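You operate a simulated robot arm through the tools that you are given. There is no shell and no other tool.

The job below is to be done with a simulated robot arm. You get a single attempt, and the scene is never put back.

TASK
Take the deep scratch out of the scratched plate, back to a fine finish.
Fine: it is plate one or two; COARSE, then MEDIUM, then FINE block, each put back; leave the sound plate alone. Set down upright: brown block, red block, blue block.

It is judged by the outcome, as a careful person would: the job done as asked, and still so three seconds after it is handed in. It fails if anything else is knocked over, pushed out of place, dropped, spilled or broken.

THE ROBOT
A 7-joint arm with a fingered hand, fixed in place. Base frame: the origin is at the foot of the arm, x ahead of it, y to its left, z up; the work surface is at about z = 760. Lengths are in mm, angles in rad, forces in N, time in s.
Its first joint turns from -2.601 to 2.601 rad. Payload 3.5 kg.
The TCP is the grasp point between the finger pads, 30 mm short of the fingertips. In the tool frame z runs along the fingers and y along their closing line. Largest opening 104 mm; the body of the gripper starts 35 mm behind the TCP. The gripper is a hand of 4 fingers: y runs from the thumb to the fingers, the wrist lies at [-15, -110, -186] in the tool frame, and closing takes about 1.5 s.
Orientation is told as [roll, pitch, yaw] about the base's x, y, z axes, in that order, counted from this pose: with the fingers straight down and the wrist toward the robot, the tool's x, y and z point along [0, 1, 0], [1, 0, 0] and [0, 0, -1] of the base frame.

THE INTERFACE
- The arm moves only by the tool nudge_tool. Its argument "deltas" is a list of rows, each a list of 6 numbers: the shift along the tool's x, y, z in units of 20 mm (1.0 is 20 mm), then the turn, a rotation vector about the tool's x, y, z in units of 8 degrees (1.0 is 8 degrees). In form: [[x, y, z, ax, ay, az], ...]. A call has 1 to 20 rows; each row shifts and turns the commanded pose from where the row before left it, along the tool's axes as they then stand. "grip" is the finger opening in mm, from 0 to 104, set as the call begins (left out, the last holds). A call with a number of a shift or a turn outside -1 to 1 is refused whole. Each row takes 0.2 s and may step no farther than 50 mm and 0.15 rad from the row before; otherwise, or with a gripper value out of range, the whole call is refused. A pose out of reach is approached as far as the arm can. The call stops where the force on the tool passes 40 N (or 10 N more than at its start, if that is more) or the arm is blocked; 0.2 s more then pass. The fingers move at their own pace (about 45 mm/s each) and stop on an object; they squeeze with about 29 N. The grip force told is the motor's: it shows also when the fingers shut on nothing. Time passes only in rows, and 0.2 s behind the last, so rows that do not move let the fingers close. It gives the time, the measured TCP pose, the force on the tool (base axes), the opening and the grip force at its end, in the units of the frame above (readings bear some noise), with the torque about the TCP (base axes, N m) and any sound that the robot's microphone picked up, and new pictures: "show" is both (left out), scene, wrist or none.
- Cameras (640 x 400 px; columns grow to the right, rows downward): "scene" is fixed at [400.6, 500.5, 1533.9]; the picture's right is [-1.00, -0.03, 0.00], its down [-0.03, 0.95, -0.31] and it looks along [0.01, -0.31, -0.95] (base axes); focal length 214 px, centre (320, 200). "wrist" rides on the gripper at [61, -92, -130] in the tool frame; the picture's right is [-0.81, 0.27, -0.52], its down [-0.53, -0.71, 0.46] and it looks along [-0.24, 0.64, 0.72] (tool axes); focal length 275 px, centre (320, 200). There is no depth. A picture from a camera that has moved, and an enlarged one, comes with that camera's place and axes in the base frame and with its lens.
- move_column(by): slides the trunk up (or, below 0, down) by that many mm; the arm rides with it, the base frame stays. It gives what a move gives, with no picture.
- curl_fingers(index, middle, ring, thumb_bend, thumb_turn): sets how far each is bent, from 0 (flat) to 1 (curled in); at 0.3 the hand is open as for a grip, at 0.7 the pads meet at the TCP. One left out holds its place. A second passes; each finger stops where it meets its share of the squeeze, and holds until it gets a number again. A gripper value or a shape takes the hand back. It gives what a move gives, with no picture; readings hold the bend of each and the force on the fingers (four entries, about 0 where the hand has none), thumb and palm. thumb_turn goes from beside the hand (0) to across from the fingers (1), as for a grip.
- preshape(shape): the hand has 4 fingers and takes this shape, open, in about a second: jaw (thumb against the fingers, like two jaws); tri (thumb and two fingers); tip (a fingertip pinch); poke (one finger out to press); point (the index stretched); flat (the hand flat); cup (the hand cupped); fist (a fist). The gripper value then closes the fingers along that shape, each until it touches; the sizes above hold for jaw. It gives what a move gives, with no picture.
- zoom(camera, box): a new picture of the part [left, top, right, bottom] of that camera's present view, enlarged. No time passes.
- job_done(): hands the job in; it is judged then, once.

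Places have to be worked out from the pictures, the camera data and where the tool is seen. Open the gripper and draw the arm clear of the work before you hand the job in, unless the task says otherwise.

The tools are called by a JSON object that holds its "api" and its "payload". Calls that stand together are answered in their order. nudge_tool: Moves the arm, as the interface text tells. Its arguments: {"type":"object","properties":{"deltas":{"type":"array"},"grip":{"type":"number"},"show":{"type":"string","enum":["both","scene","wrist","none"]}},"required":["deltas"]} The other tools are called the same way: move_column (by) slides the trunk up or down; preshape (shape) gives the hand a shape; curl_fingers (index, middle, ring, thumb_bend, thumb_turn) moves the fingers one by one; zoom (camera, box) takes an enlarged picture of a part of a camera's view; job_done () hands the job in.

At the start:

```text
time: 0.0
position: [552.2, 201.4, 1091.8]
ee_rot: [-0.002, 0.001, 0.002]
contact_force: [0.2, 0.5, 0.8]
ft_torque: [-0.03, 0.0, 0.04]
finger_gap: 103.7
grip_force: 0.0
shape: jaw
bend: [0.3, 0.3, 0.3, 0.3, 0.98]
finger forces: [0.1, 0.0, 0.0, 0.1, 0.0, 0.1]
trunk travel left (down, up): [-500.0, 210.0]
```

scene: 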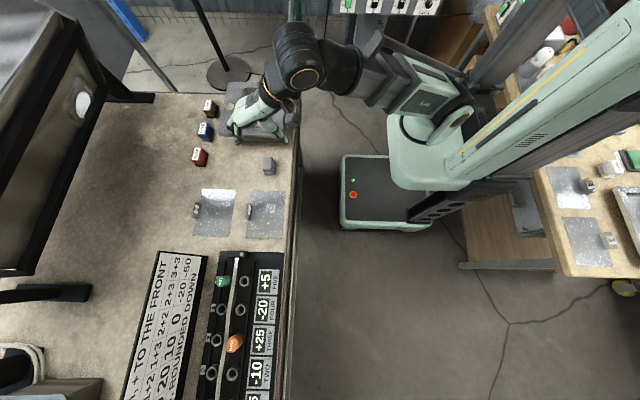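
wrist: 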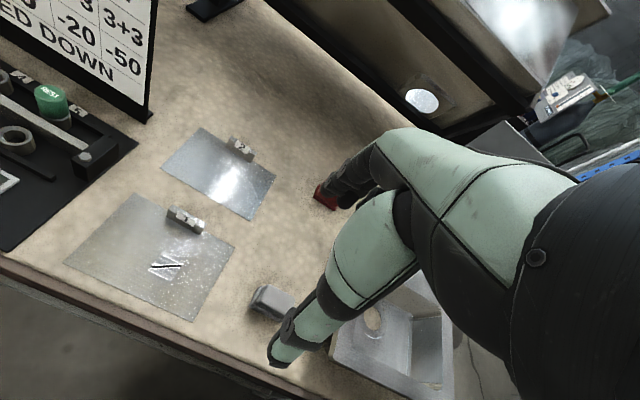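

I see three small blocks (brown/dark red, blue, red) near the gripper, two plates, and a grey block; I'll zoom in for detail before moving.

{"api": "zoom", "payload": {"camera": "scene", "box": [160, 70, 320, 170]}}

{"api": "zoom", "payload": {"camera": "scene", "box": [160, 150, 320, 250]}}

{"api": "zoom", "payload": {"camera": "wrist", "box": [60, 100, 380, 300]}}

{"api": "zoom", "payload": {"camera": "scene", "box": [120, 240, 300, 400]}}

```text
4.00 times, centred on (240, 120) of scene
camera zoom: at [400.6, 500.5, 1533.9], right [-1.0, -0.03, 0.0], down [-0.03, 0.95, -0.31], along [0.01, -0.31, -0.95], focal length 858 px, centre (640, 520)
```

zoom: 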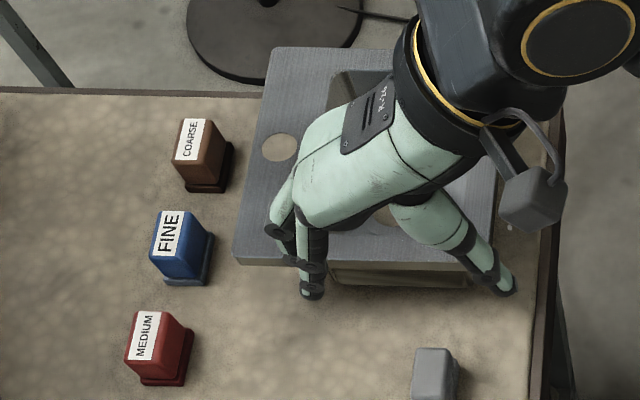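

```text
4.00 times, centred on (240, 200) of scene
camera zoom: at [400.6, 500.5, 1533.9], right [-1.0, -0.03, 0.0], down [-0.03, 0.95, -0.31], along [0.01, -0.31, -0.95], focal length 858 px, centre (640, 200)
```

zoom: 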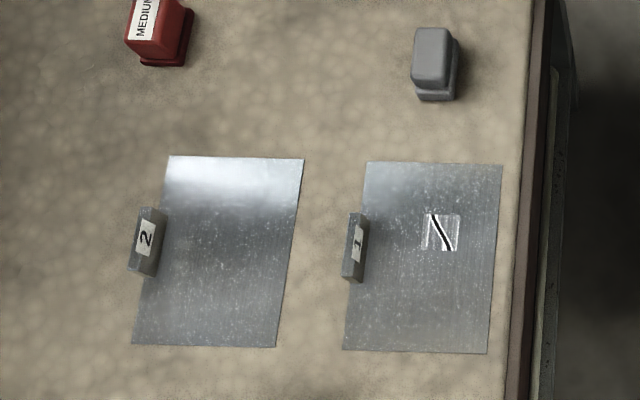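

```text
2.00 times, centred on (220, 200) of wrist
camera zoom: at [460.4, 261.7, 1222.0], right [0.28, -0.81, 0.52], down [-0.71, -0.53, -0.46], along [0.64, -0.24, -0.72], focal length 551 px, centre (520, 200)
```

zoom: 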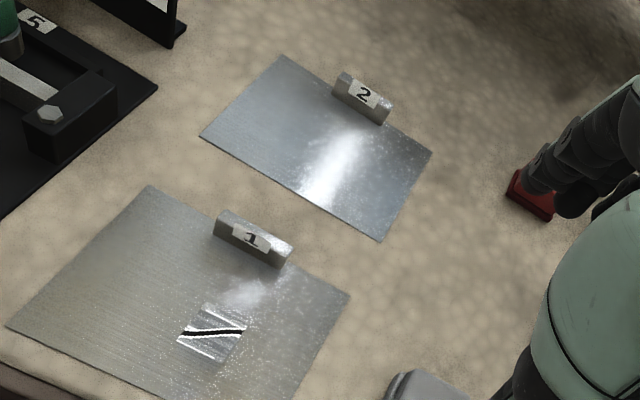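

```text
2.50 times, centred on (210, 320) of scene
camera zoom: at [400.6, 500.5, 1533.9], right [-1.0, -0.03, 0.0], down [-0.03, 0.95, -0.31], along [0.01, -0.31, -0.95], focal length 536 px, centre (595, -100)
```

zoom: 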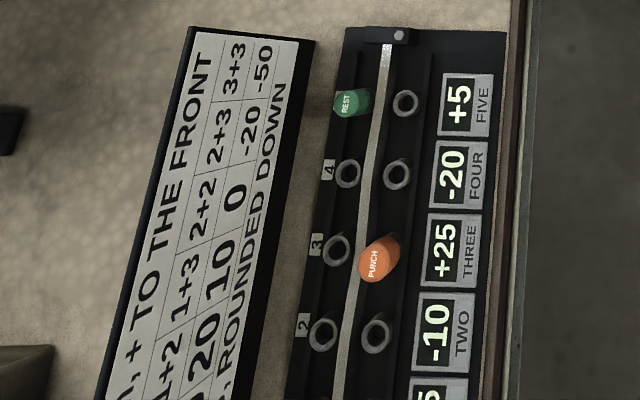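

The scratch is on plate 1 (around x≈595, y≈286). I zoom in closer on each block and on the scratch to get geometry.

{"api": "zoom", "payload": {"camera": "scene", "box": [190, 90, 238, 120]}}

{"api": "zoom", "payload": {"camera": "scene", "box": [186, 115, 234, 145]}}

{"api": "zoom", "payload": {"camera": "scene", "box": [180, 142, 228, 172]}}

{"api": "zoom", "payload": {"camera": "scene", "box": [240, 190, 304, 230]}}

{"api": "zoom", "payload": {"camera": "scene", "box": [246, 150, 294, 180]}}

```text
13.33 times, centred on (214, 105) of scene
camera zoom: at [400.6, 500.5, 1533.9], right [-1.0, -0.03, 0.0], down [-0.03, 0.95, -0.31], along [0.01, -0.31, -0.95], focal length 2860 px, centre (1733, 1467)
```

zoom: 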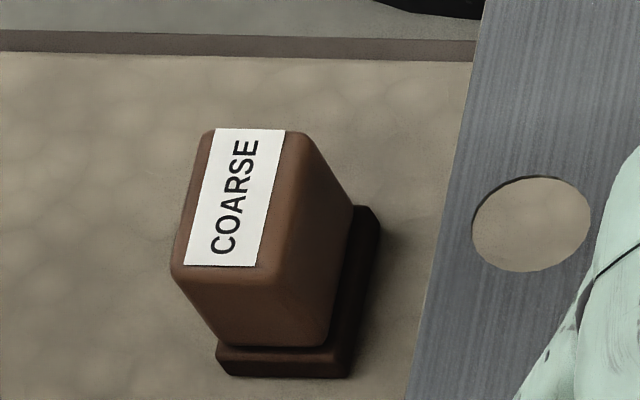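

```text
13.33 times, centred on (210, 130) of scene
camera zoom: at [400.6, 500.5, 1533.9], right [-1.0, -0.03, 0.0], down [-0.03, 0.95, -0.31], along [0.01, -0.31, -0.95], focal length 2860 px, centre (1787, 1133)
```

zoom: 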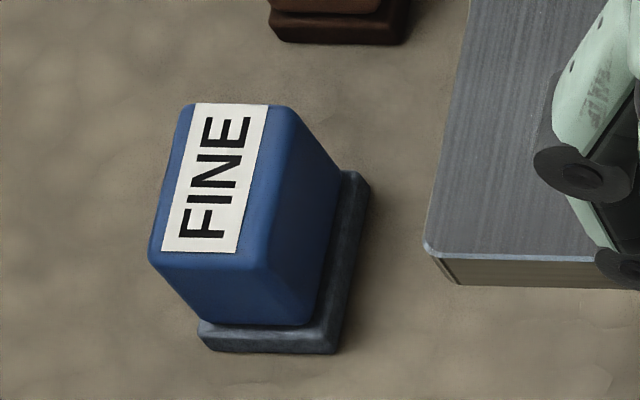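

```text
13.33 times, centred on (204, 157) of scene
camera zoom: at [400.6, 500.5, 1533.9], right [-1.0, -0.03, 0.0], down [-0.03, 0.95, -0.31], along [0.01, -0.31, -0.95], focal length 2860 px, centre (1867, 773)
```

zoom: 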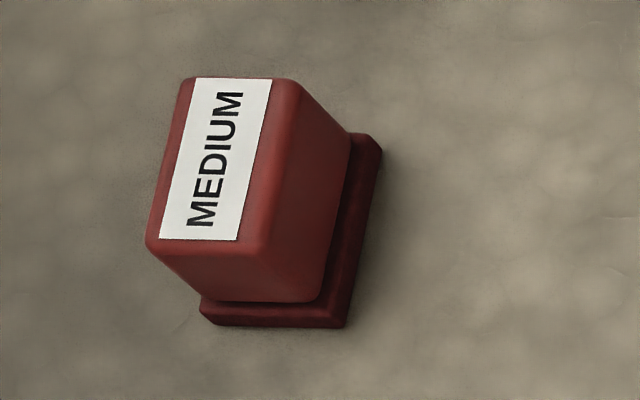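

```text
10.00 times, centred on (272, 210) of scene
camera zoom: at [400.6, 500.5, 1533.9], right [-1.0, -0.03, 0.0], down [-0.03, 0.95, -0.31], along [0.01, -0.31, -0.95], focal length 2145 px, centre (800, 100)
```

zoom: 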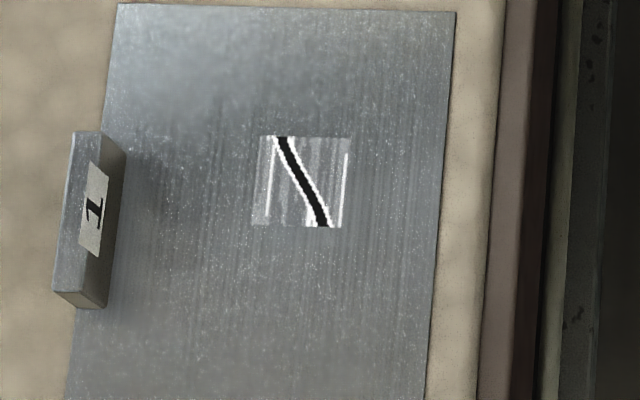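

```text
13.33 times, centred on (270, 165) of scene
camera zoom: at [400.6, 500.5, 1533.9], right [-1.0, -0.03, 0.0], down [-0.03, 0.95, -0.31], along [0.01, -0.31, -0.95], focal length 2860 px, centre (987, 667)
```

zoom: 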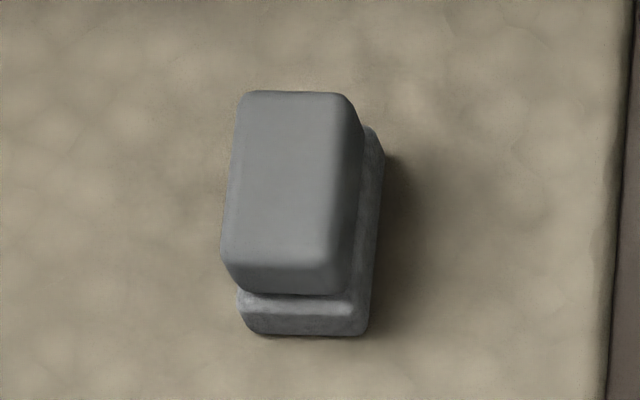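

Blocks measure about 40×60 mm pads with a ~32×56 mm grip body, tops near z≈801: COARSE centre ≈(890,-141), FINE ≈(890,-25), MEDIUM ≈(890,92). A low metal box lies at x≈585–837, close to COARSE/FINE. I move at height toward the COARSE block, keeping well above everything.

{"api": "nudge_tool", "payload": {"deltas": [[-0.95, 0.94, 0, 0, 0, 0], [-0.95, 0.94, 0, 0, 0, 0], [-0.95, 0.94, 0, 0, 0, 0], [-0.95, 0.94, 0, 0, 0, 0], [-0.95, 0.94, 0, 0, 0, 0], [-0.95, 0.94, 0, 0, 0, 0], [-0.95, 0.94, 0, 0, 0, 0], [-0.95, 0.94, 0, 0, 0, 0], [-0.95, 0.94, 0, 0, 0, 0], [-0.95, 0.94, 0, 0, 0, 0]]}}

```text
time: 2.2
position: [741.5, 9.0, 1091.3]
ee_rot: [-0.002, 0.0, 0.001]
contact_force: [0.0, 0.4, -0.1]
ft_torque: [0.0, -0.01, 0.01]
finger_gap: 103.7
grip_force: 0.0
shape: jaw
bend: [0.3, 0.3, 0.3, 0.3, 0.98]
finger forces: [0.0, 0.0, 0.1, 0.1, 0.0, 0.1]
trunk travel left (down, up): [-500.0, 210.0]
camera wrist: at [648.9, 70.8, 1221.1], right [0.28, -0.81, 0.52], down [-0.71, -0.53, -0.46], along [0.64, -0.24, -0.72], focal length 275 px, centre (320, 200)
```

scene: 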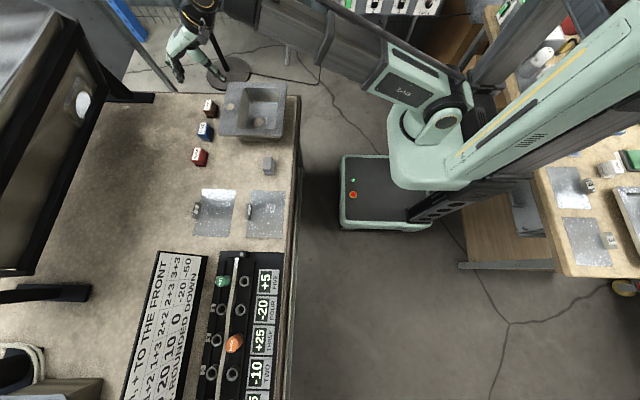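
wrist: 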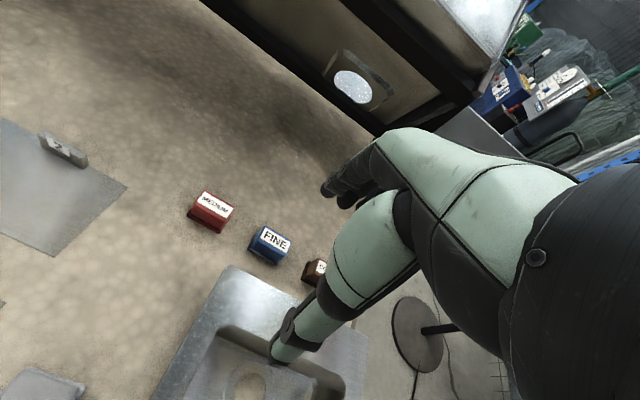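

The box is now in full view. I zoom on it and the blocks to judge its height and gap to the blocks.

{"api": "zoom", "payload": {"camera": "scene", "box": [190, 70, 310, 145]}}

{"api": "zoom", "payload": {"camera": "wrist", "box": [140, 160, 380, 310]}}

{"api": "zoom", "payload": {"camera": "scene", "box": [150, 0, 246, 60]}}

```text
5.33 times, centred on (250, 108) of scene
camera zoom: at [400.6, 500.5, 1533.9], right [-1.0, -0.03, 0.0], down [-0.03, 0.95, -0.31], along [0.01, -0.31, -0.95], focal length 1144 px, centre (693, 693)
```

zoom: 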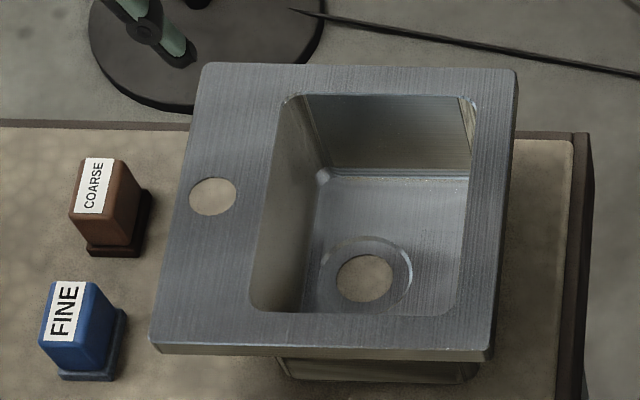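

```text
2.67 times, centred on (260, 235) of wrist
camera zoom: at [648.9, 70.8, 1221.1], right [0.28, -0.81, 0.52], down [-0.71, -0.53, -0.46], along [0.64, -0.24, -0.72], focal length 734 px, centre (480, 107)
```

zoom: 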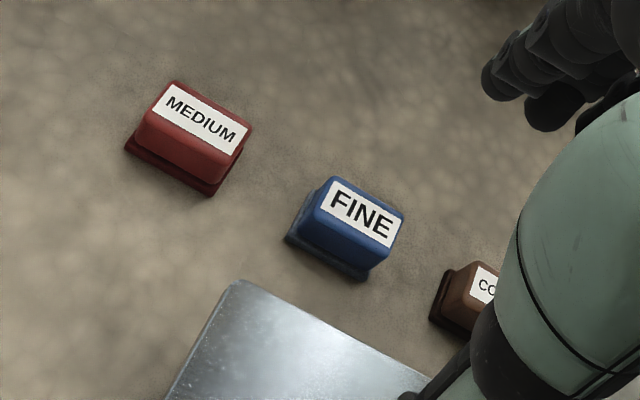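

```text
6.67 times, centred on (198, 30) of scene
camera zoom: at [400.6, 500.5, 1533.9], right [-1.0, -0.03, 0.0], down [-0.03, 0.95, -0.31], along [0.01, -0.31, -0.95], focal length 1430 px, centre (1133, 1333)
```

zoom: 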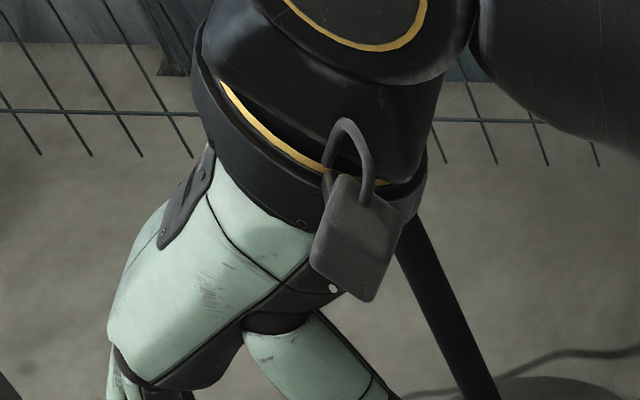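

Triangulating shows it's a sink whose rim sits at z≈852, spanning x≈557–794, y≈-216–37, so I must keep the wrist above it. I move over COARSE to about z=960 with a narrower opening of 70 mm.

{"api": "nudge_tool", "payload": {"deltas": [[-0.937, 0.928, 0.5, 0, 0, 0], [-0.937, 0.928, 0.5, 0, 0, 0], [-0.937, 0.928, 0.5, 0, 0, 0], [-0.937, 0.928, 0.5, 0, 0, 0], [-0.937, 0.928, 0.5, 0, 0, 0], [-0.937, 0.928, 0.5, 0, 0, 0], [-0.937, 0.928, 0.5, 0, 0, 0], [-0.937, 0.928, 0.5, 0, 0, 0], [0, 0, 1, 0, 0, 0], [0, 0, 1, 0, 0, 0], [0, 0, 0.5, 0, 0, 0]], "grip": 70}}

```text
time: 4.6
position: [889.5, -140.0, 961.2]
ee_rot: [0.0, 0.0, 0.002]
contact_force: [-0.1, -0.3, 0.0]
ft_torque: [-0.04, 0.0, 0.01]
finger_gap: 70.2
grip_force: 0.1
shape: jaw
bend: [0.28, 0.38, 0.35, 0.6, 0.99]
finger forces: [0.1, 0.1, 0.0, 0.0, 0.1, 0.0]
trunk travel left (down, up): [-500.0, 210.0]
camera wrist: at [797.6, -78.3, 1092.1], right [0.28, -0.81, 0.52], down [-0.71, -0.53, -0.46], along [0.64, -0.24, -0.72], focal length 275 px, centre (320, 200)
```

scene: 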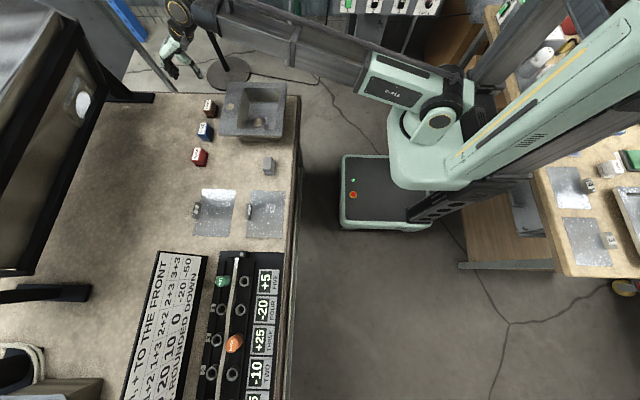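
wrist: 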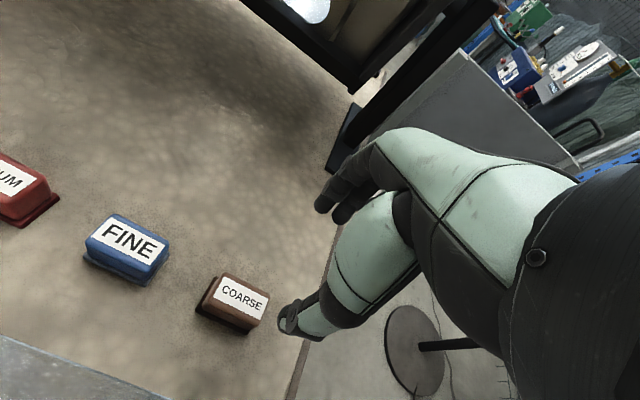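

The wrist view gives a second fix on COARSE; I zoom both cameras to refine the block centre.

{"api": "zoom", "payload": {"camera": "wrist", "box": [180, 250, 308, 330]}}

{"api": "zoom", "payload": {"camera": "scene", "box": [130, 40, 258, 120]}}

{"api": "zoom", "payload": {"camera": "wrist", "box": [256, 150, 448, 350]}}

```text
5.00 times, centred on (244, 290) of wrist
camera zoom: at [797.6, -78.3, 1092.1], right [0.28, -0.81, 0.52], down [-0.71, -0.53, -0.46], along [0.64, -0.24, -0.72], focal length 1376 px, centre (700, -250)
```

zoom: 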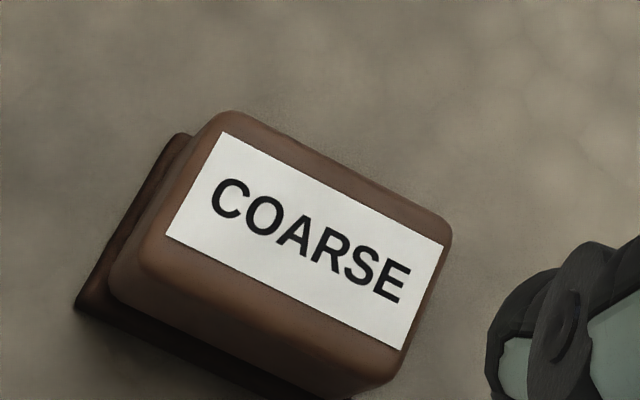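

```text
5.00 times, centred on (194, 80) of scene
camera zoom: at [400.6, 500.5, 1533.9], right [-1.0, -0.03, 0.0], down [-0.03, 0.95, -0.31], along [0.01, -0.31, -0.95], focal length 1072 px, centre (950, 800)
```

zoom: 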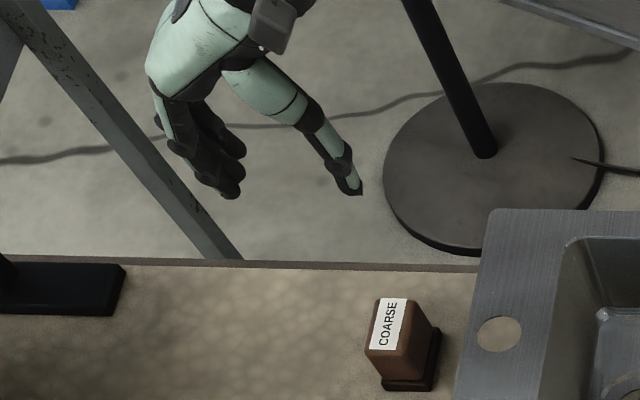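

```text
2.00 times, centred on (352, 250) of wrist
camera zoom: at [797.6, -78.3, 1092.1], right [0.28, -0.81, 0.52], down [-0.71, -0.53, -0.46], along [0.64, -0.24, -0.72], focal length 551 px, centre (256, 100)
```

zoom: 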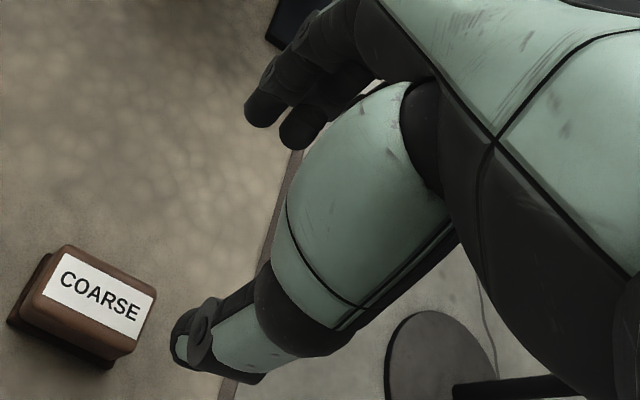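

The wrist camera (closer) puts COARSE near (884,-134), with top at z≈801. I descend to z≈850 above it and re-check alignment.

{"api": "nudge_tool", "payload": {"deltas": [[0.05, -0.042, 0.925, 0, 0, 0], [0.05, -0.042, 0.925, 0, 0, 0], [0.05, -0.042, 0.925, 0, 0, 0], [0.05, -0.042, 0.925, 0, 0, 0], [0.05, -0.042, 0.925, 0, 0, 0], [0.05, -0.042, 0.925, 0, 0, 0]]}}

```text
time: 6.0
position: [884.9, -131.0, 848.7]
ee_rot: [-0.002, 0.001, -0.001]
contact_force: [-0.6, 0.3, 0.0]
ft_torque: [-0.02, 0.03, 0.05]
finger_gap: 70.3
grip_force: 0.1
shape: jaw
bend: [0.28, 0.38, 0.35, 0.6, 0.99]
finger forces: [0.0, 0.0, 0.1, 0.0, 0.0, 0.0]
trunk travel left (down, up): [-500.0, 210.0]
camera wrist: at [792.7, -70.8, 979.8], right [0.28, -0.81, 0.52], down [-0.71, -0.53, -0.46], along [0.65, -0.24, -0.72], focal length 275 px, centre (320, 200)
```

scene: 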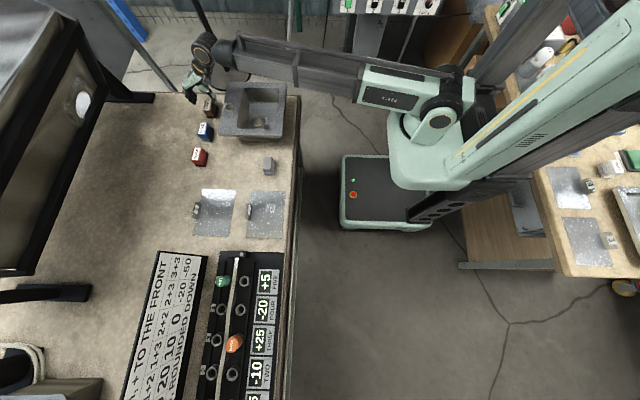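
wrist: 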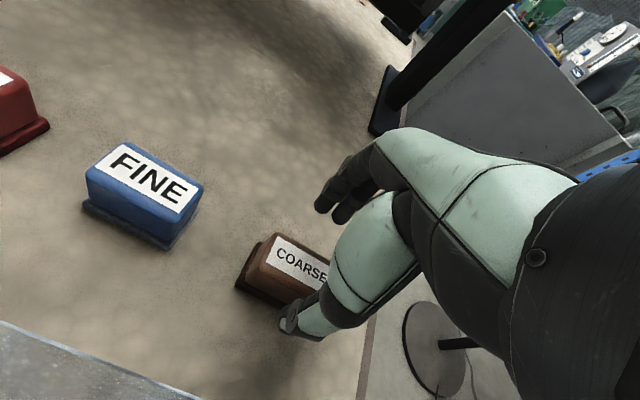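

I zoom both cameras on the hand and block to check the alignment before the last descent.

{"api": "zoom", "payload": {"camera": "wrist", "box": [220, 150, 412, 350]}}

{"api": "zoom", "payload": {"camera": "scene", "box": [170, 70, 250, 120]}}

```text
2.00 times, centred on (316, 250) of wrist
camera zoom: at [792.7, -70.8, 979.8], right [0.28, -0.81, 0.52], down [-0.71, -0.53, -0.46], along [0.65, -0.24, -0.72], focal length 551 px, centre (328, 100)
```

zoom: 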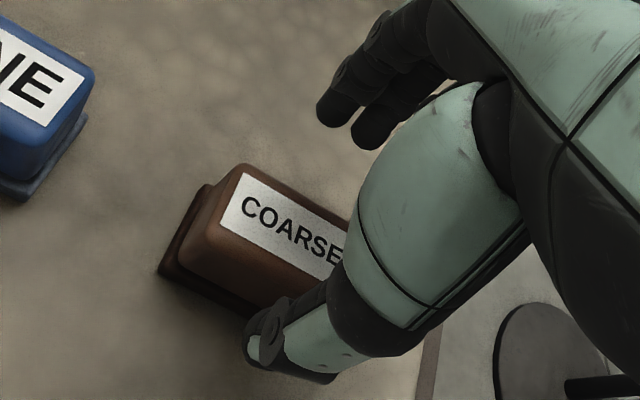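

```text
8.00 times, centred on (210, 95) of scene
camera zoom: at [400.6, 500.5, 1533.9], right [-1.0, -0.03, 0.0], down [-0.03, 0.95, -0.31], along [0.01, -0.31, -0.95], focal length 1716 px, centre (1200, 1040)
```

zoom: 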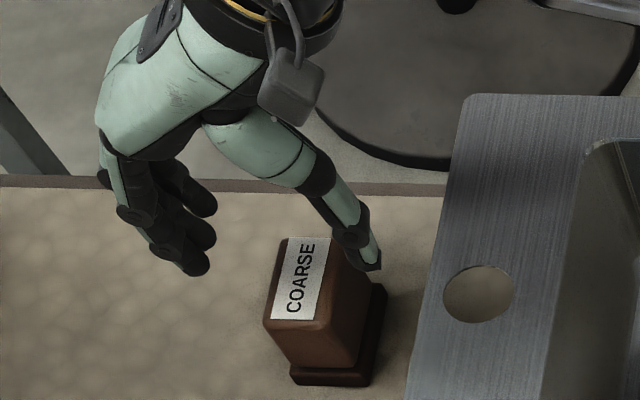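

I take a closer look at the finger tips relative to the block.

{"api": "zoom", "payload": {"camera": "scene", "box": [178, 82, 226, 112]}}

{"api": "zoom", "payload": {"camera": "wrist", "box": [290, 130, 402, 230]}}

```text
13.33 times, centred on (202, 97) of scene
camera zoom: at [400.6, 500.5, 1533.9], right [-1.0, -0.03, 0.0], down [-0.03, 0.95, -0.31], along [0.01, -0.31, -0.95], focal length 2860 px, centre (1893, 1573)
```

zoom: 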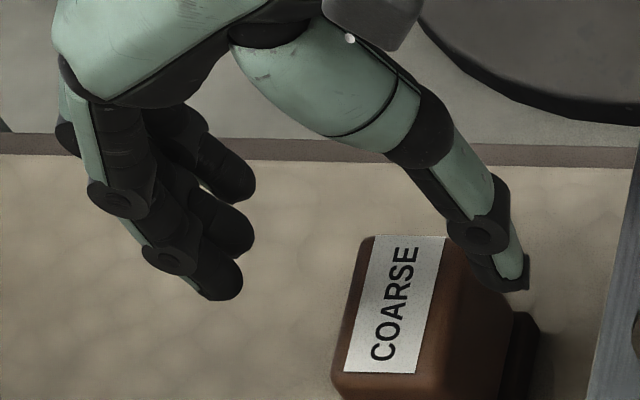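

```text
4.00 times, centred on (346, 180) of wrist
camera zoom: at [792.7, -70.8, 979.8], right [0.28, -0.81, 0.52], down [-0.71, -0.53, -0.46], along [0.65, -0.24, -0.72], focal length 1101 px, centre (216, 280)
```

zoom: 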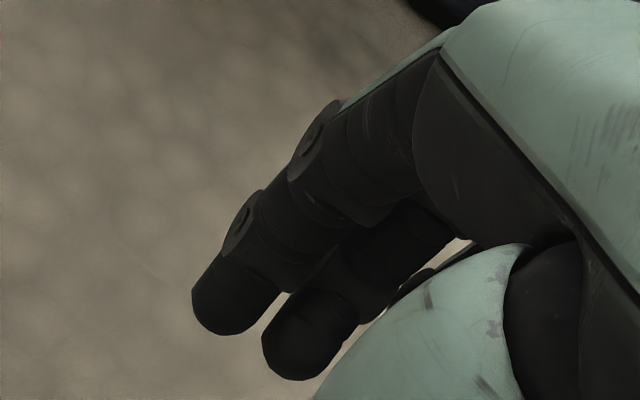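

The three fingers sit at about y offsets 0, −20, −40 from the TCP (thumb ≈ −6), so I shift the TCP about +18 mm in y from the block centre to straddle it evenly, then descend to about z=815.

{"api": "nudge_tool", "payload": {"deltas": [[0.35, 0.05, 0, 0, 0, 0], [0.35, 0.05, 0, 0, 0, 0], [0, 0, 0.6, 0, 0, 0], [0, 0, 0.6, 0, 0, 0], [0, 0, 0.5, 0, 0, 0]]}}

{"api": "zoom", "payload": {"camera": "scene", "box": [178, 82, 226, 112]}}

{"api": "zoom", "payload": {"camera": "wrist", "box": [220, 150, 412, 350]}}

```text
time: 7.2
position: [887.9, -118.7, 815.6]
ee_rot: [-0.001, 0.0, 0.002]
contact_force: [-1.1, 0.1, -0.2]
ft_torque: [-0.02, -0.01, 0.03]
finger_gap: 70.5
grip_force: 0.1
shape: jaw
bend: [0.28, 0.38, 0.35, 0.6, 0.99]
finger forces: [0.0, 0.0, 0.1, 0.1, 0.1, 0.0]
trunk travel left (down, up): [-500.0, 210.0]
camera wrist: at [795.2, -57.9, 946.0], right [0.28, -0.81, 0.52], down [-0.71, -0.53, -0.46], along [0.64, -0.24, -0.72], focal length 275 px, centre (320, 200)
```

scene: 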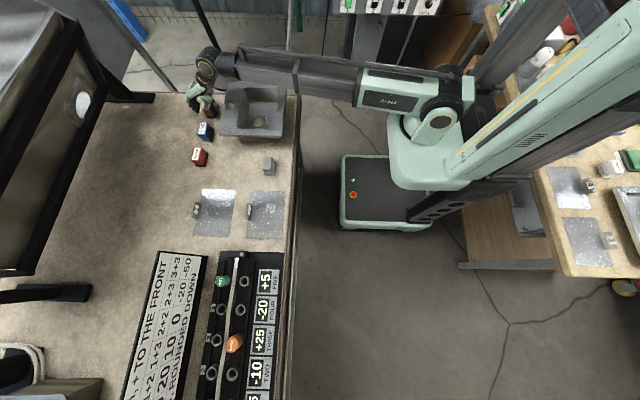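
wrist: 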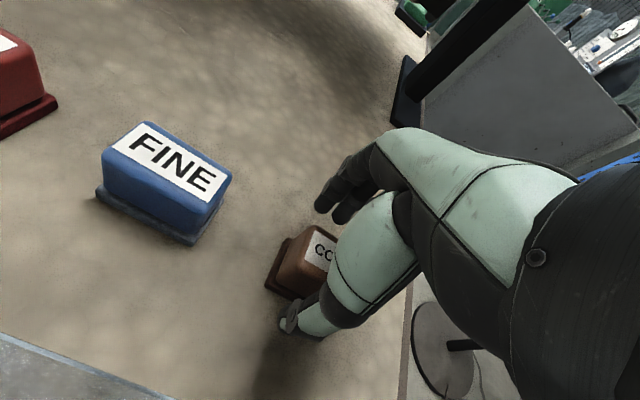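

```text
13.33 times, centred on (202, 97) of scene
camera zoom: at [400.6, 500.5, 1533.9], right [-1.0, -0.03, 0.0], down [-0.03, 0.95, -0.31], along [0.01, -0.31, -0.95], focal length 2860 px, centre (1893, 1573)
```

zoom: 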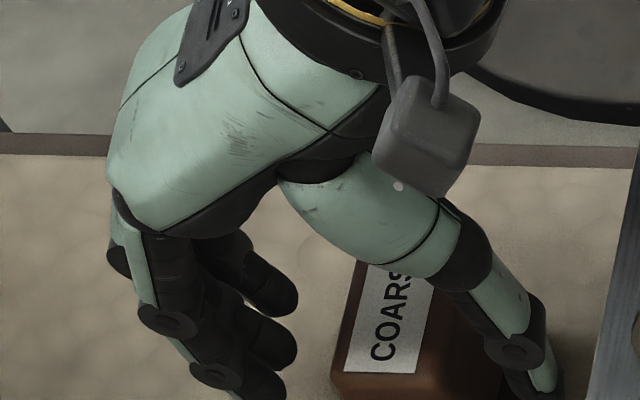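

```text
2.00 times, centred on (316, 250) of wrist
camera zoom: at [795.2, -57.9, 946.0], right [0.28, -0.81, 0.52], down [-0.71, -0.53, -0.46], along [0.64, -0.24, -0.72], focal length 551 px, centre (328, 100)
```

zoom: 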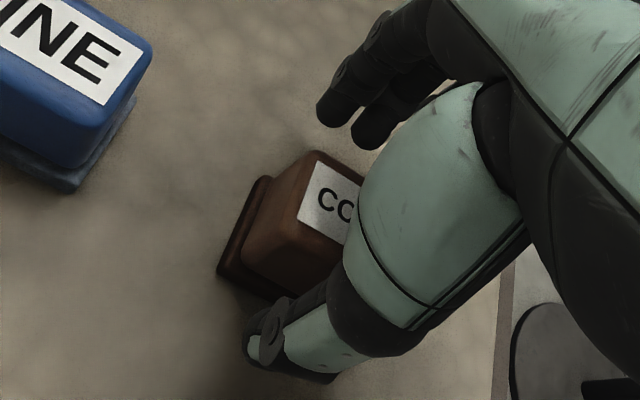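

No contact. I zoom the scene slightly lower to see the tips next to the block.

{"api": "zoom", "payload": {"camera": "scene", "box": [178, 90, 234, 125]}}

```text
11.43 times, centred on (206, 108) of scene
camera zoom: at [400.6, 500.5, 1533.9], right [-1.0, -0.03, 0.0], down [-0.03, 0.95, -0.31], along [0.01, -0.31, -0.95], focal length 2451 px, centre (1623, 1257)
```

zoom: 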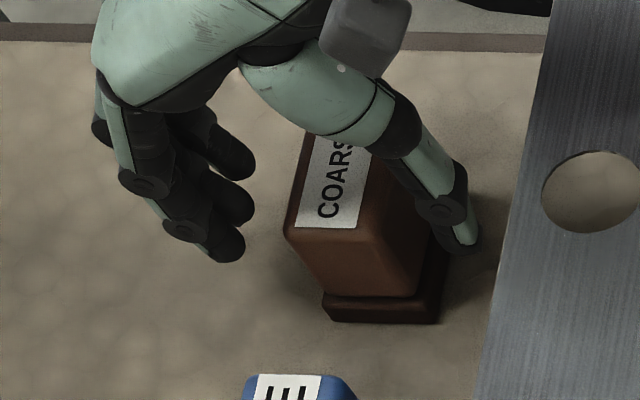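

Tips straddle the block body with clearance. I lower 4 mm more and close the fingers on it.

{"api": "nudge_tool", "payload": {"deltas": [[0, -0.05, 0.2, 0, 0, 0], [0, 0, 0, 0, 0, 0], [0, 0, 0, 0, 0, 0], [0, 0, 0, 0, 0, 0], [0, 0, 0, 0, 0, 0], [0, 0, 0, 0, 0, 0], [0, 0, 0, 0, 0, 0], [0, 0, 0, 0, 0, 0]], "grip": 15}}

{"api": "zoom", "payload": {"camera": "scene", "box": [178, 90, 234, 125]}}

{"api": "zoom", "payload": {"camera": "wrist", "box": [220, 150, 412, 350]}}

```text
time: 9.0
position: [886.2, -119.7, 811.3]
ee_rot: [0.0, 0.0, 0.003]
contact_force: [0.4, 0.6, 0.0]
ft_torque: [0.01, 0.01, 0.0]
finger_gap: 30.4
grip_force: 30.3
shape: jaw
bend: [0.74, 0.54, 0.53, 0.74, 1.0]
finger forces: [15.4, 7.5, 3.4, 0.0, 26.4, 0.1]
trunk travel left (down, up): [-500.0, 210.0]
camera wrist: at [793.9, -57.8, 942.4], right [0.28, -0.81, 0.52], down [-0.71, -0.53, -0.46], along [0.64, -0.24, -0.72], focal length 275 px, centre (320, 200)
```

scene: 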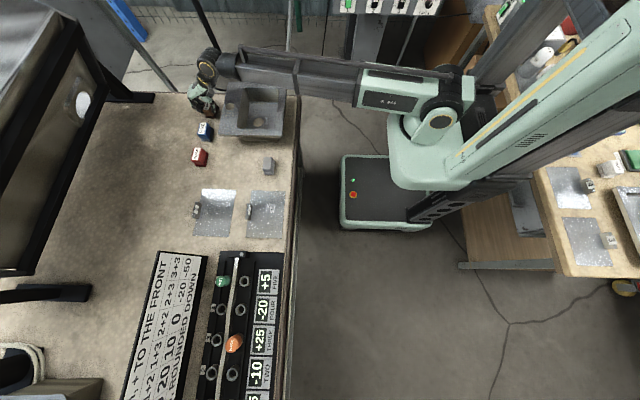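
wrist: 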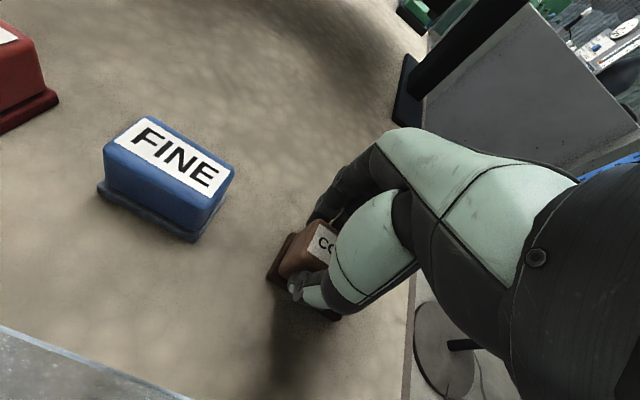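

```text
11.43 times, centred on (206, 108) of scene
camera zoom: at [400.6, 500.5, 1533.9], right [-1.0, -0.03, 0.0], down [-0.03, 0.95, -0.31], along [0.01, -0.31, -0.95], focal length 2451 px, centre (1623, 1257)
```

zoom: 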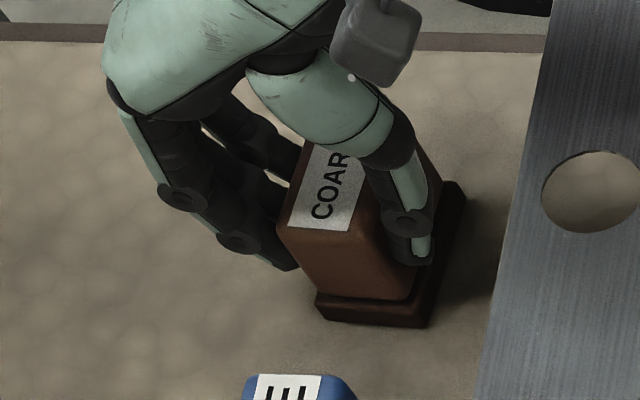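

```text
2.00 times, centred on (316, 250) of wrist
camera zoom: at [793.9, -57.8, 942.4], right [0.28, -0.81, 0.52], down [-0.71, -0.53, -0.46], along [0.64, -0.24, -0.72], focal length 551 px, centre (328, 100)
```

zoom: 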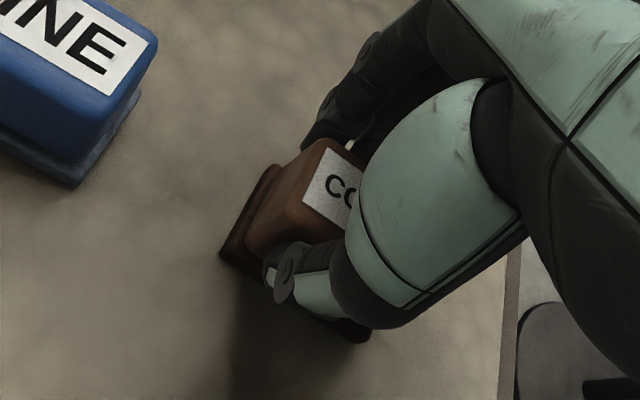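

The block is gripped (about 30 N), having slid ~4 mm in +x with ~2° of yaw, which I'll undo on return. I lift straight up to about z=930.

{"api": "nudge_tool", "payload": {"deltas": [[0, 0, -0.25, 0, 0, 0], [0, 0, -0.5, 0, 0, 0], [0, 0, -0.8, 0, 0, 0], [0, 0, -0.9, 0, 0, 0], [0, 0, -0.9, 0, 0, 0], [0, 0, -0.9, 0, 0, 0], [0, 0, -0.9, 0, 0, 0], [0, 0, -0.8, 0, 0, 0]]}}

{"api": "zoom", "payload": {"camera": "wrist", "box": [220, 150, 412, 350]}}

{"api": "zoom", "payload": {"camera": "scene", "box": [162, 60, 242, 110]}}

```text
time: 10.8
position: [886.2, -119.1, 930.5]
ee_rot: [0.0, 0.001, 0.001]
contact_force: [-0.4, 0.2, -0.9]
ft_torque: [0.0, 0.02, 0.0]
finger_gap: 30.4
grip_force: 29.5
shape: jaw
bend: [0.74, 0.54, 0.54, 0.74, 1.0]
finger forces: [15.4, 7.5, 3.4, 0.0, 26.3, 0.1]
trunk travel left (down, up): [-500.0, 210.0]
camera wrist: at [794.2, -58.0, 1061.5], right [0.28, -0.81, 0.52], down [-0.71, -0.53, -0.45], along [0.64, -0.24, -0.73], focal length 275 px, centre (320, 200)
```

scene: 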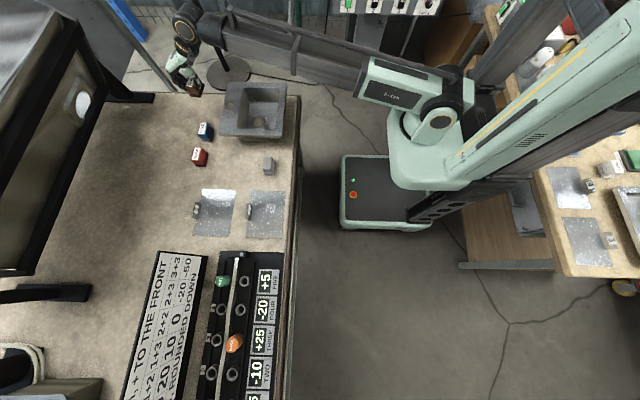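
wrist: 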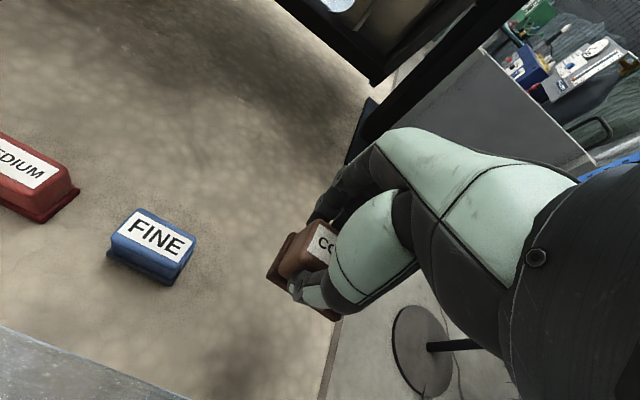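

```text
2.00 times, centred on (316, 250) of wrist
camera zoom: at [794.2, -58.0, 1061.5], right [0.28, -0.81, 0.52], down [-0.71, -0.53, -0.45], along [0.64, -0.24, -0.73], focal length 551 px, centre (328, 100)
```

zoom: 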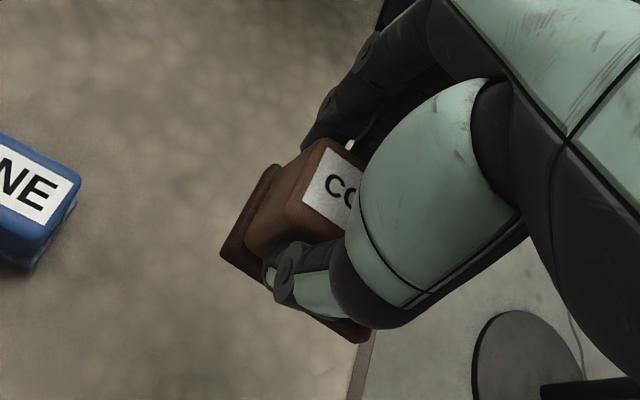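

```text
8.00 times, centred on (202, 85) of scene
camera zoom: at [400.6, 500.5, 1533.9], right [-1.0, -0.03, 0.0], down [-0.03, 0.95, -0.31], along [0.01, -0.31, -0.95], focal length 1716 px, centre (1264, 1120)
```

zoom: 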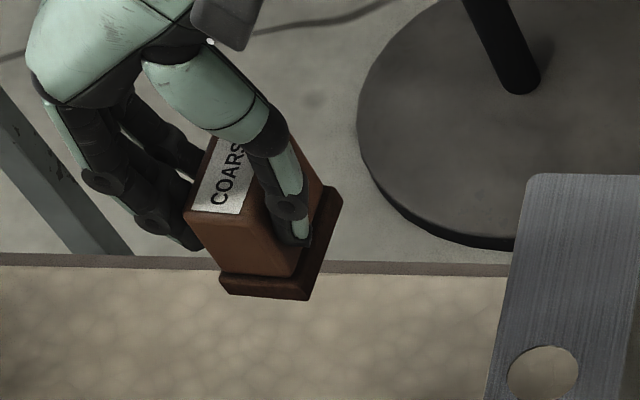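

Lift is clean and the block hasn't shifted in the hand. I carry it toward plate 1: first along y, then diagonally.

{"api": "nudge_tool", "payload": {"deltas": [[0.95, 0, 0, 0, 0, 0], [0.95, 0, 0, 0, 0, 0], [0.95, 0, 0, 0, 0, 0], [0.95, 0, 0, 0, 0, 0], [0.95, 0, 0, 0, 0, 0], [0.95, 0, 0, 0, 0, 0], [0.95, 0, 0, 0, 0, 0], [0.95, 0, 0, 0, 0, 0], [0.92, -0.95, 0, 0, 0, 0], [0.92, -0.95, 0, 0, 0, 0], [0.92, -0.95, 0, 0, 0, 0], [0.92, -0.95, 0, 0, 0, 0], [0.92, -0.95, 0, 0, 0, 0], [0.92, -0.95, 0, 0, 0, 0], [0.92, -0.95, 0, 0, 0, 0]]}}

```text
time: 14.0
position: [752.0, 161.6, 931.9]
ee_rot: [0.001, 0.0, -0.001]
contact_force: [0.3, 0.0, -0.7]
ft_torque: [0.05, 0.02, 0.02]
finger_gap: 30.4
grip_force: 28.9
shape: jaw
bend: [0.74, 0.54, 0.54, 0.74, 1.0]
finger forces: [15.3, 7.4, 3.4, 0.0, 26.3, 0.0]
trunk travel left (down, up): [-500.0, 210.0]
camera wrist: at [659.4, 222.7, 1060.8], right [0.28, -0.81, 0.52], down [-0.71, -0.53, -0.46], along [0.64, -0.24, -0.72], focal length 275 px, centre (320, 200)
```

scene: 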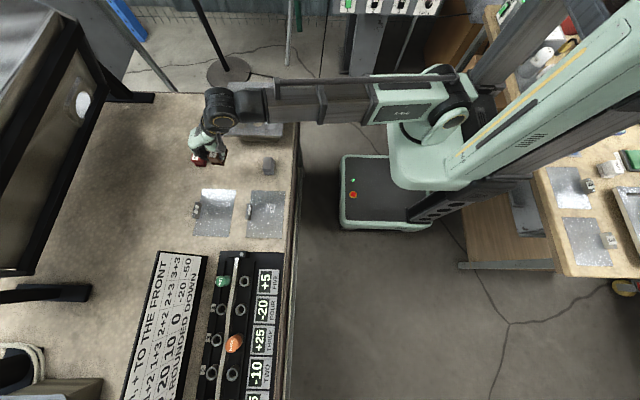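
wrist: 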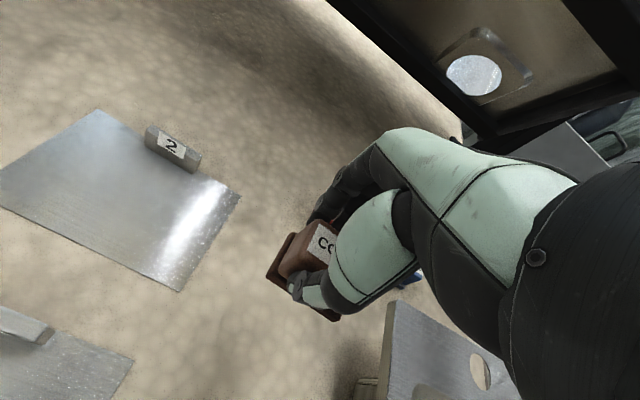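

Carrying on toward plate 1, stopping short so the wrist camera can see the scratch uncovered for a fix.

{"api": "nudge_tool", "payload": {"deltas": [[0.82, -0.93, 0, 0, 0, 0], [0.82, -0.93, 0, 0, 0, 0], [0.82, -0.93, 0, 0, 0, 0], [0.82, -0.93, 0, 0, 0, 0], [0.82, -0.93, 0, 0, 0, 0], [0.82, -0.93, 0, 0, 0, 0]], "show": "wrist"}}

{"api": "zoom", "payload": {"camera": "wrist", "box": [80, 240, 336, 400]}}

{"api": "zoom", "payload": {"camera": "scene", "box": [180, 150, 300, 225]}}

```text
time: 15.4
position: [640.5, 260.0, 931.7]
ee_rot: [0.001, -0.001, 0.001]
contact_force: [0.1, -0.5, -1.4]
ft_torque: [0.0, -0.01, 0.01]
finger_gap: 30.5
grip_force: 28.7
shape: jaw
bend: [0.74, 0.54, 0.54, 0.74, 1.0]
finger forces: [15.5, 7.5, 3.5, 0.0, 26.3, 0.1]
trunk travel left (down, up): [-500.0, 210.0]
camera wrist: at [548.6, 320.6, 1061.8], right [0.28, -0.81, 0.52], down [-0.71, -0.53, -0.46], along [0.64, -0.24, -0.72], focal length 275 px, centre (320, 200)
```

wrist: 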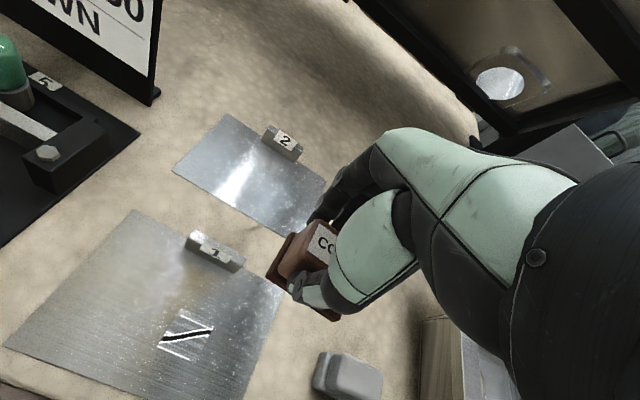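

```text
2.50 times, centred on (208, 320) of wrist
camera zoom: at [548.6, 320.6, 1061.8], right [0.28, -0.81, 0.52], down [-0.71, -0.53, -0.46], along [0.64, -0.24, -0.72], focal length 688 px, centre (600, -100)
```

zoom: 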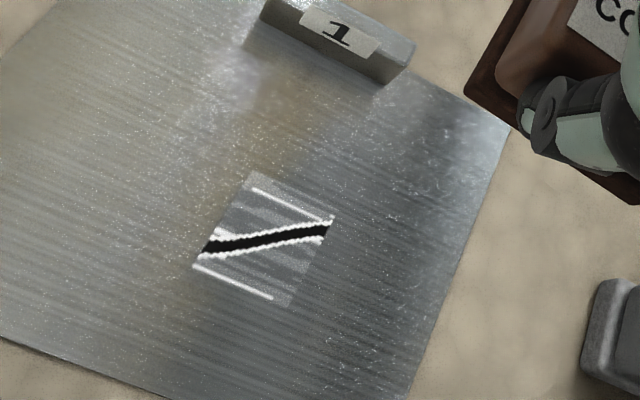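

```text
5.33 times, centred on (240, 188) of scene
camera zoom: at [400.6, 500.5, 1533.9], right [-1.0, -0.03, 0.0], down [-0.03, 0.95, -0.31], along [0.01, -0.31, -0.95], focal length 1144 px, centre (747, 267)
```

zoom: 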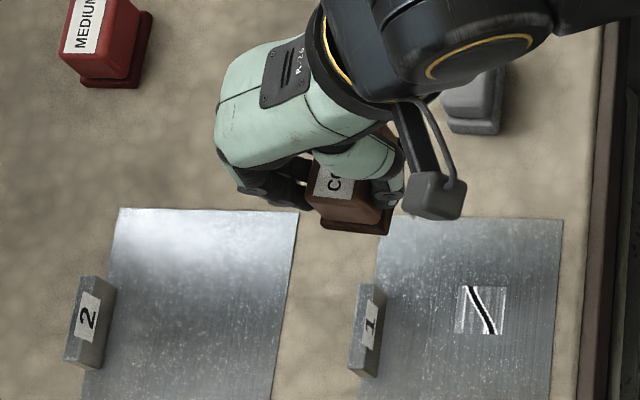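

Patch centre from the wrist camera ≈ (588, 294). I zoom on the held block to measure its yaw in the grip so I can square it up.

{"api": "zoom", "payload": {"camera": "scene", "box": [220, 175, 268, 205]}}

{"api": "zoom", "payload": {"camera": "wrist", "box": [250, 210, 350, 330]}}

```text
13.33 times, centred on (244, 190) of scene
camera zoom: at [400.6, 500.5, 1533.9], right [-1.0, -0.03, 0.0], down [-0.03, 0.95, -0.31], along [0.01, -0.31, -0.95], focal length 2860 px, centre (1333, 333)
```

zoom: 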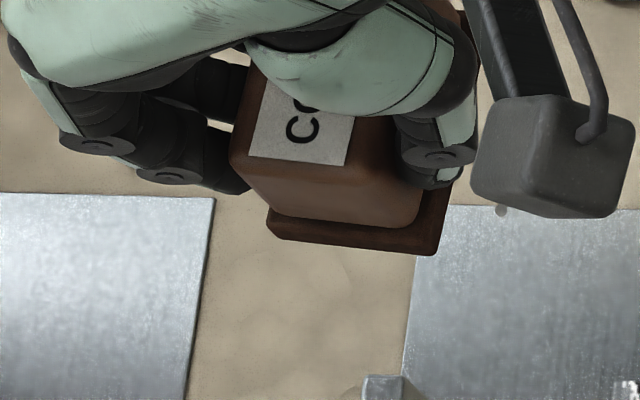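

```text
3.33 times, centred on (300, 270) of wrist
camera zoom: at [548.6, 320.6, 1061.8], right [0.28, -0.81, 0.52], down [-0.71, -0.53, -0.46], along [0.64, -0.24, -0.72], focal length 918 px, centre (387, -33)
```

zoom: 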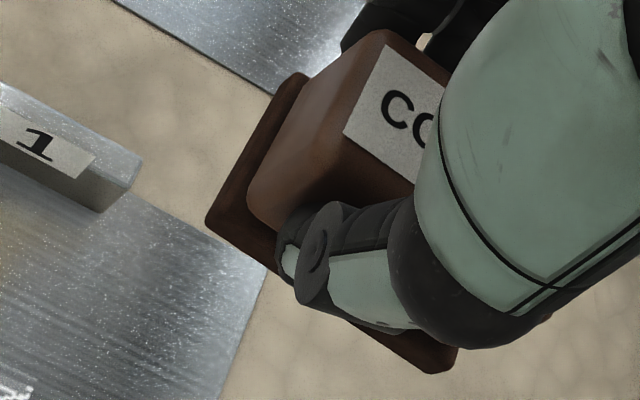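

The block sits about −4.7° off square in the hand. I rotate the hand to square it, shift so its centre is over the patch (TCP ≈ 587.6, 309), and descend to about 13 mm above contact.

{"api": "nudge_tool", "payload": {"deltas": [[0, 0, 0, 0, 0, -0.56], [0.887, -0.813, 0, 0, 0, 0], [0.887, -0.813, 0, 0, 0, 0], [0.887, -0.813, 0, 0, 0, 0], [0, 0, 0.89, 0, 0, 0], [0, 0, 0.89, 0, 0, 0], [0, 0, 0.89, 0, 0, 0], [0, 0, 0.89, 0, 0, 0], [0, 0, 0.89, 0, 0, 0], [0, 0, 0.89, 0, 0, 0]]}}

{"api": "zoom", "payload": {"camera": "wrist", "box": [160, 190, 384, 350]}}

{"api": "zoom", "payload": {"camera": "scene", "box": [220, 170, 300, 220]}}

```text
time: 17.6
position: [588.1, 309.3, 827.6]
ee_rot: [0.002, -0.003, 0.078]
contact_force: [1.2, -0.3, 11.4]
ft_torque: [0.01, -0.05, 0.0]
finger_gap: 30.9
grip_force: 29.0
shape: jaw
bend: [0.74, 0.54, 0.54, 0.74, 1.0]
finger forces: [16.7, 8.6, 4.0, 0.0, 28.4, 0.0]
trunk travel left (down, up): [-500.0, 210.0]
camera wrist: at [491.3, 362.4, 957.3], right [0.34, -0.79, 0.52], down [-0.67, -0.59, -0.46], along [0.66, -0.19, -0.72], focal length 275 px, centre (320, 200)
```

scene: 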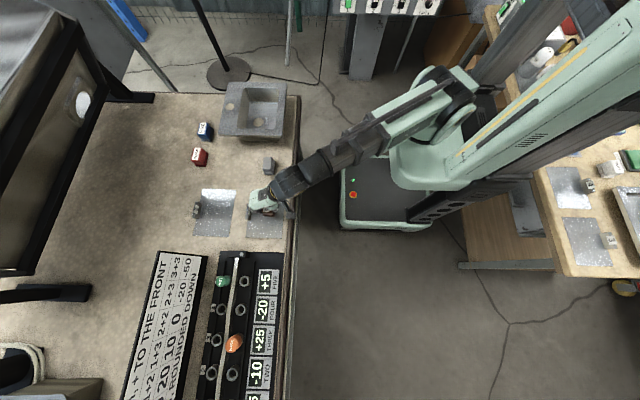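
wrist: 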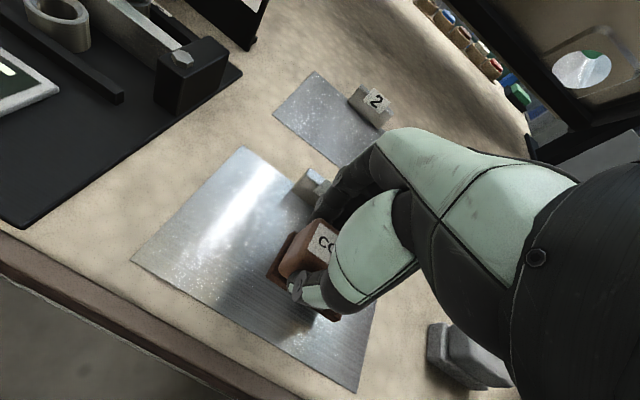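

```text
2.50 times, centred on (272, 270) of wrist
camera zoom: at [491.3, 362.4, 957.3], right [0.34, -0.79, 0.52], down [-0.67, -0.59, -0.46], along [0.66, -0.19, -0.72], focal length 688 px, centre (440, 25)
```

zoom: 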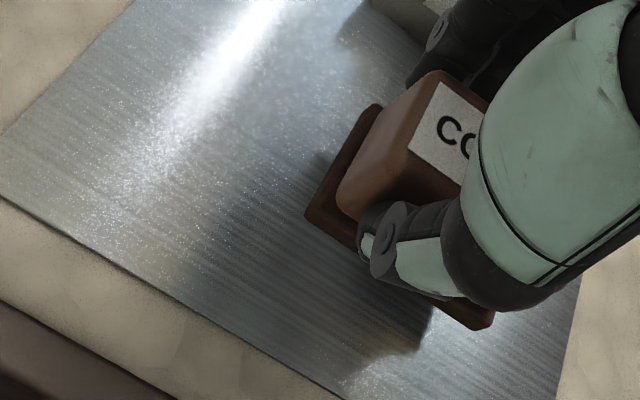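

```text
8.00 times, centred on (260, 195) of scene
camera zoom: at [400.6, 500.5, 1533.9], right [-1.0, -0.03, 0.0], down [-0.03, 0.95, -0.31], along [0.01, -0.31, -0.95], focal length 1716 px, centre (800, 240)
```

zoom: 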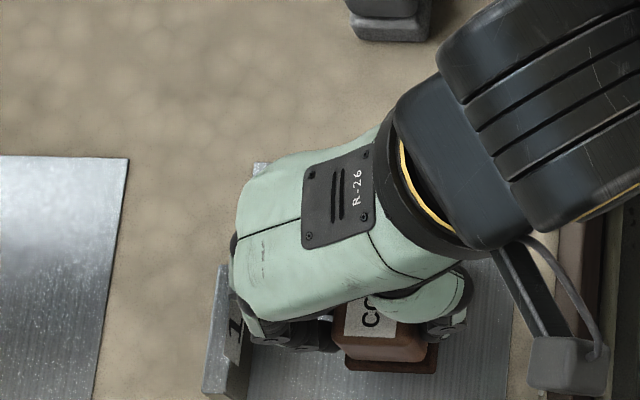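

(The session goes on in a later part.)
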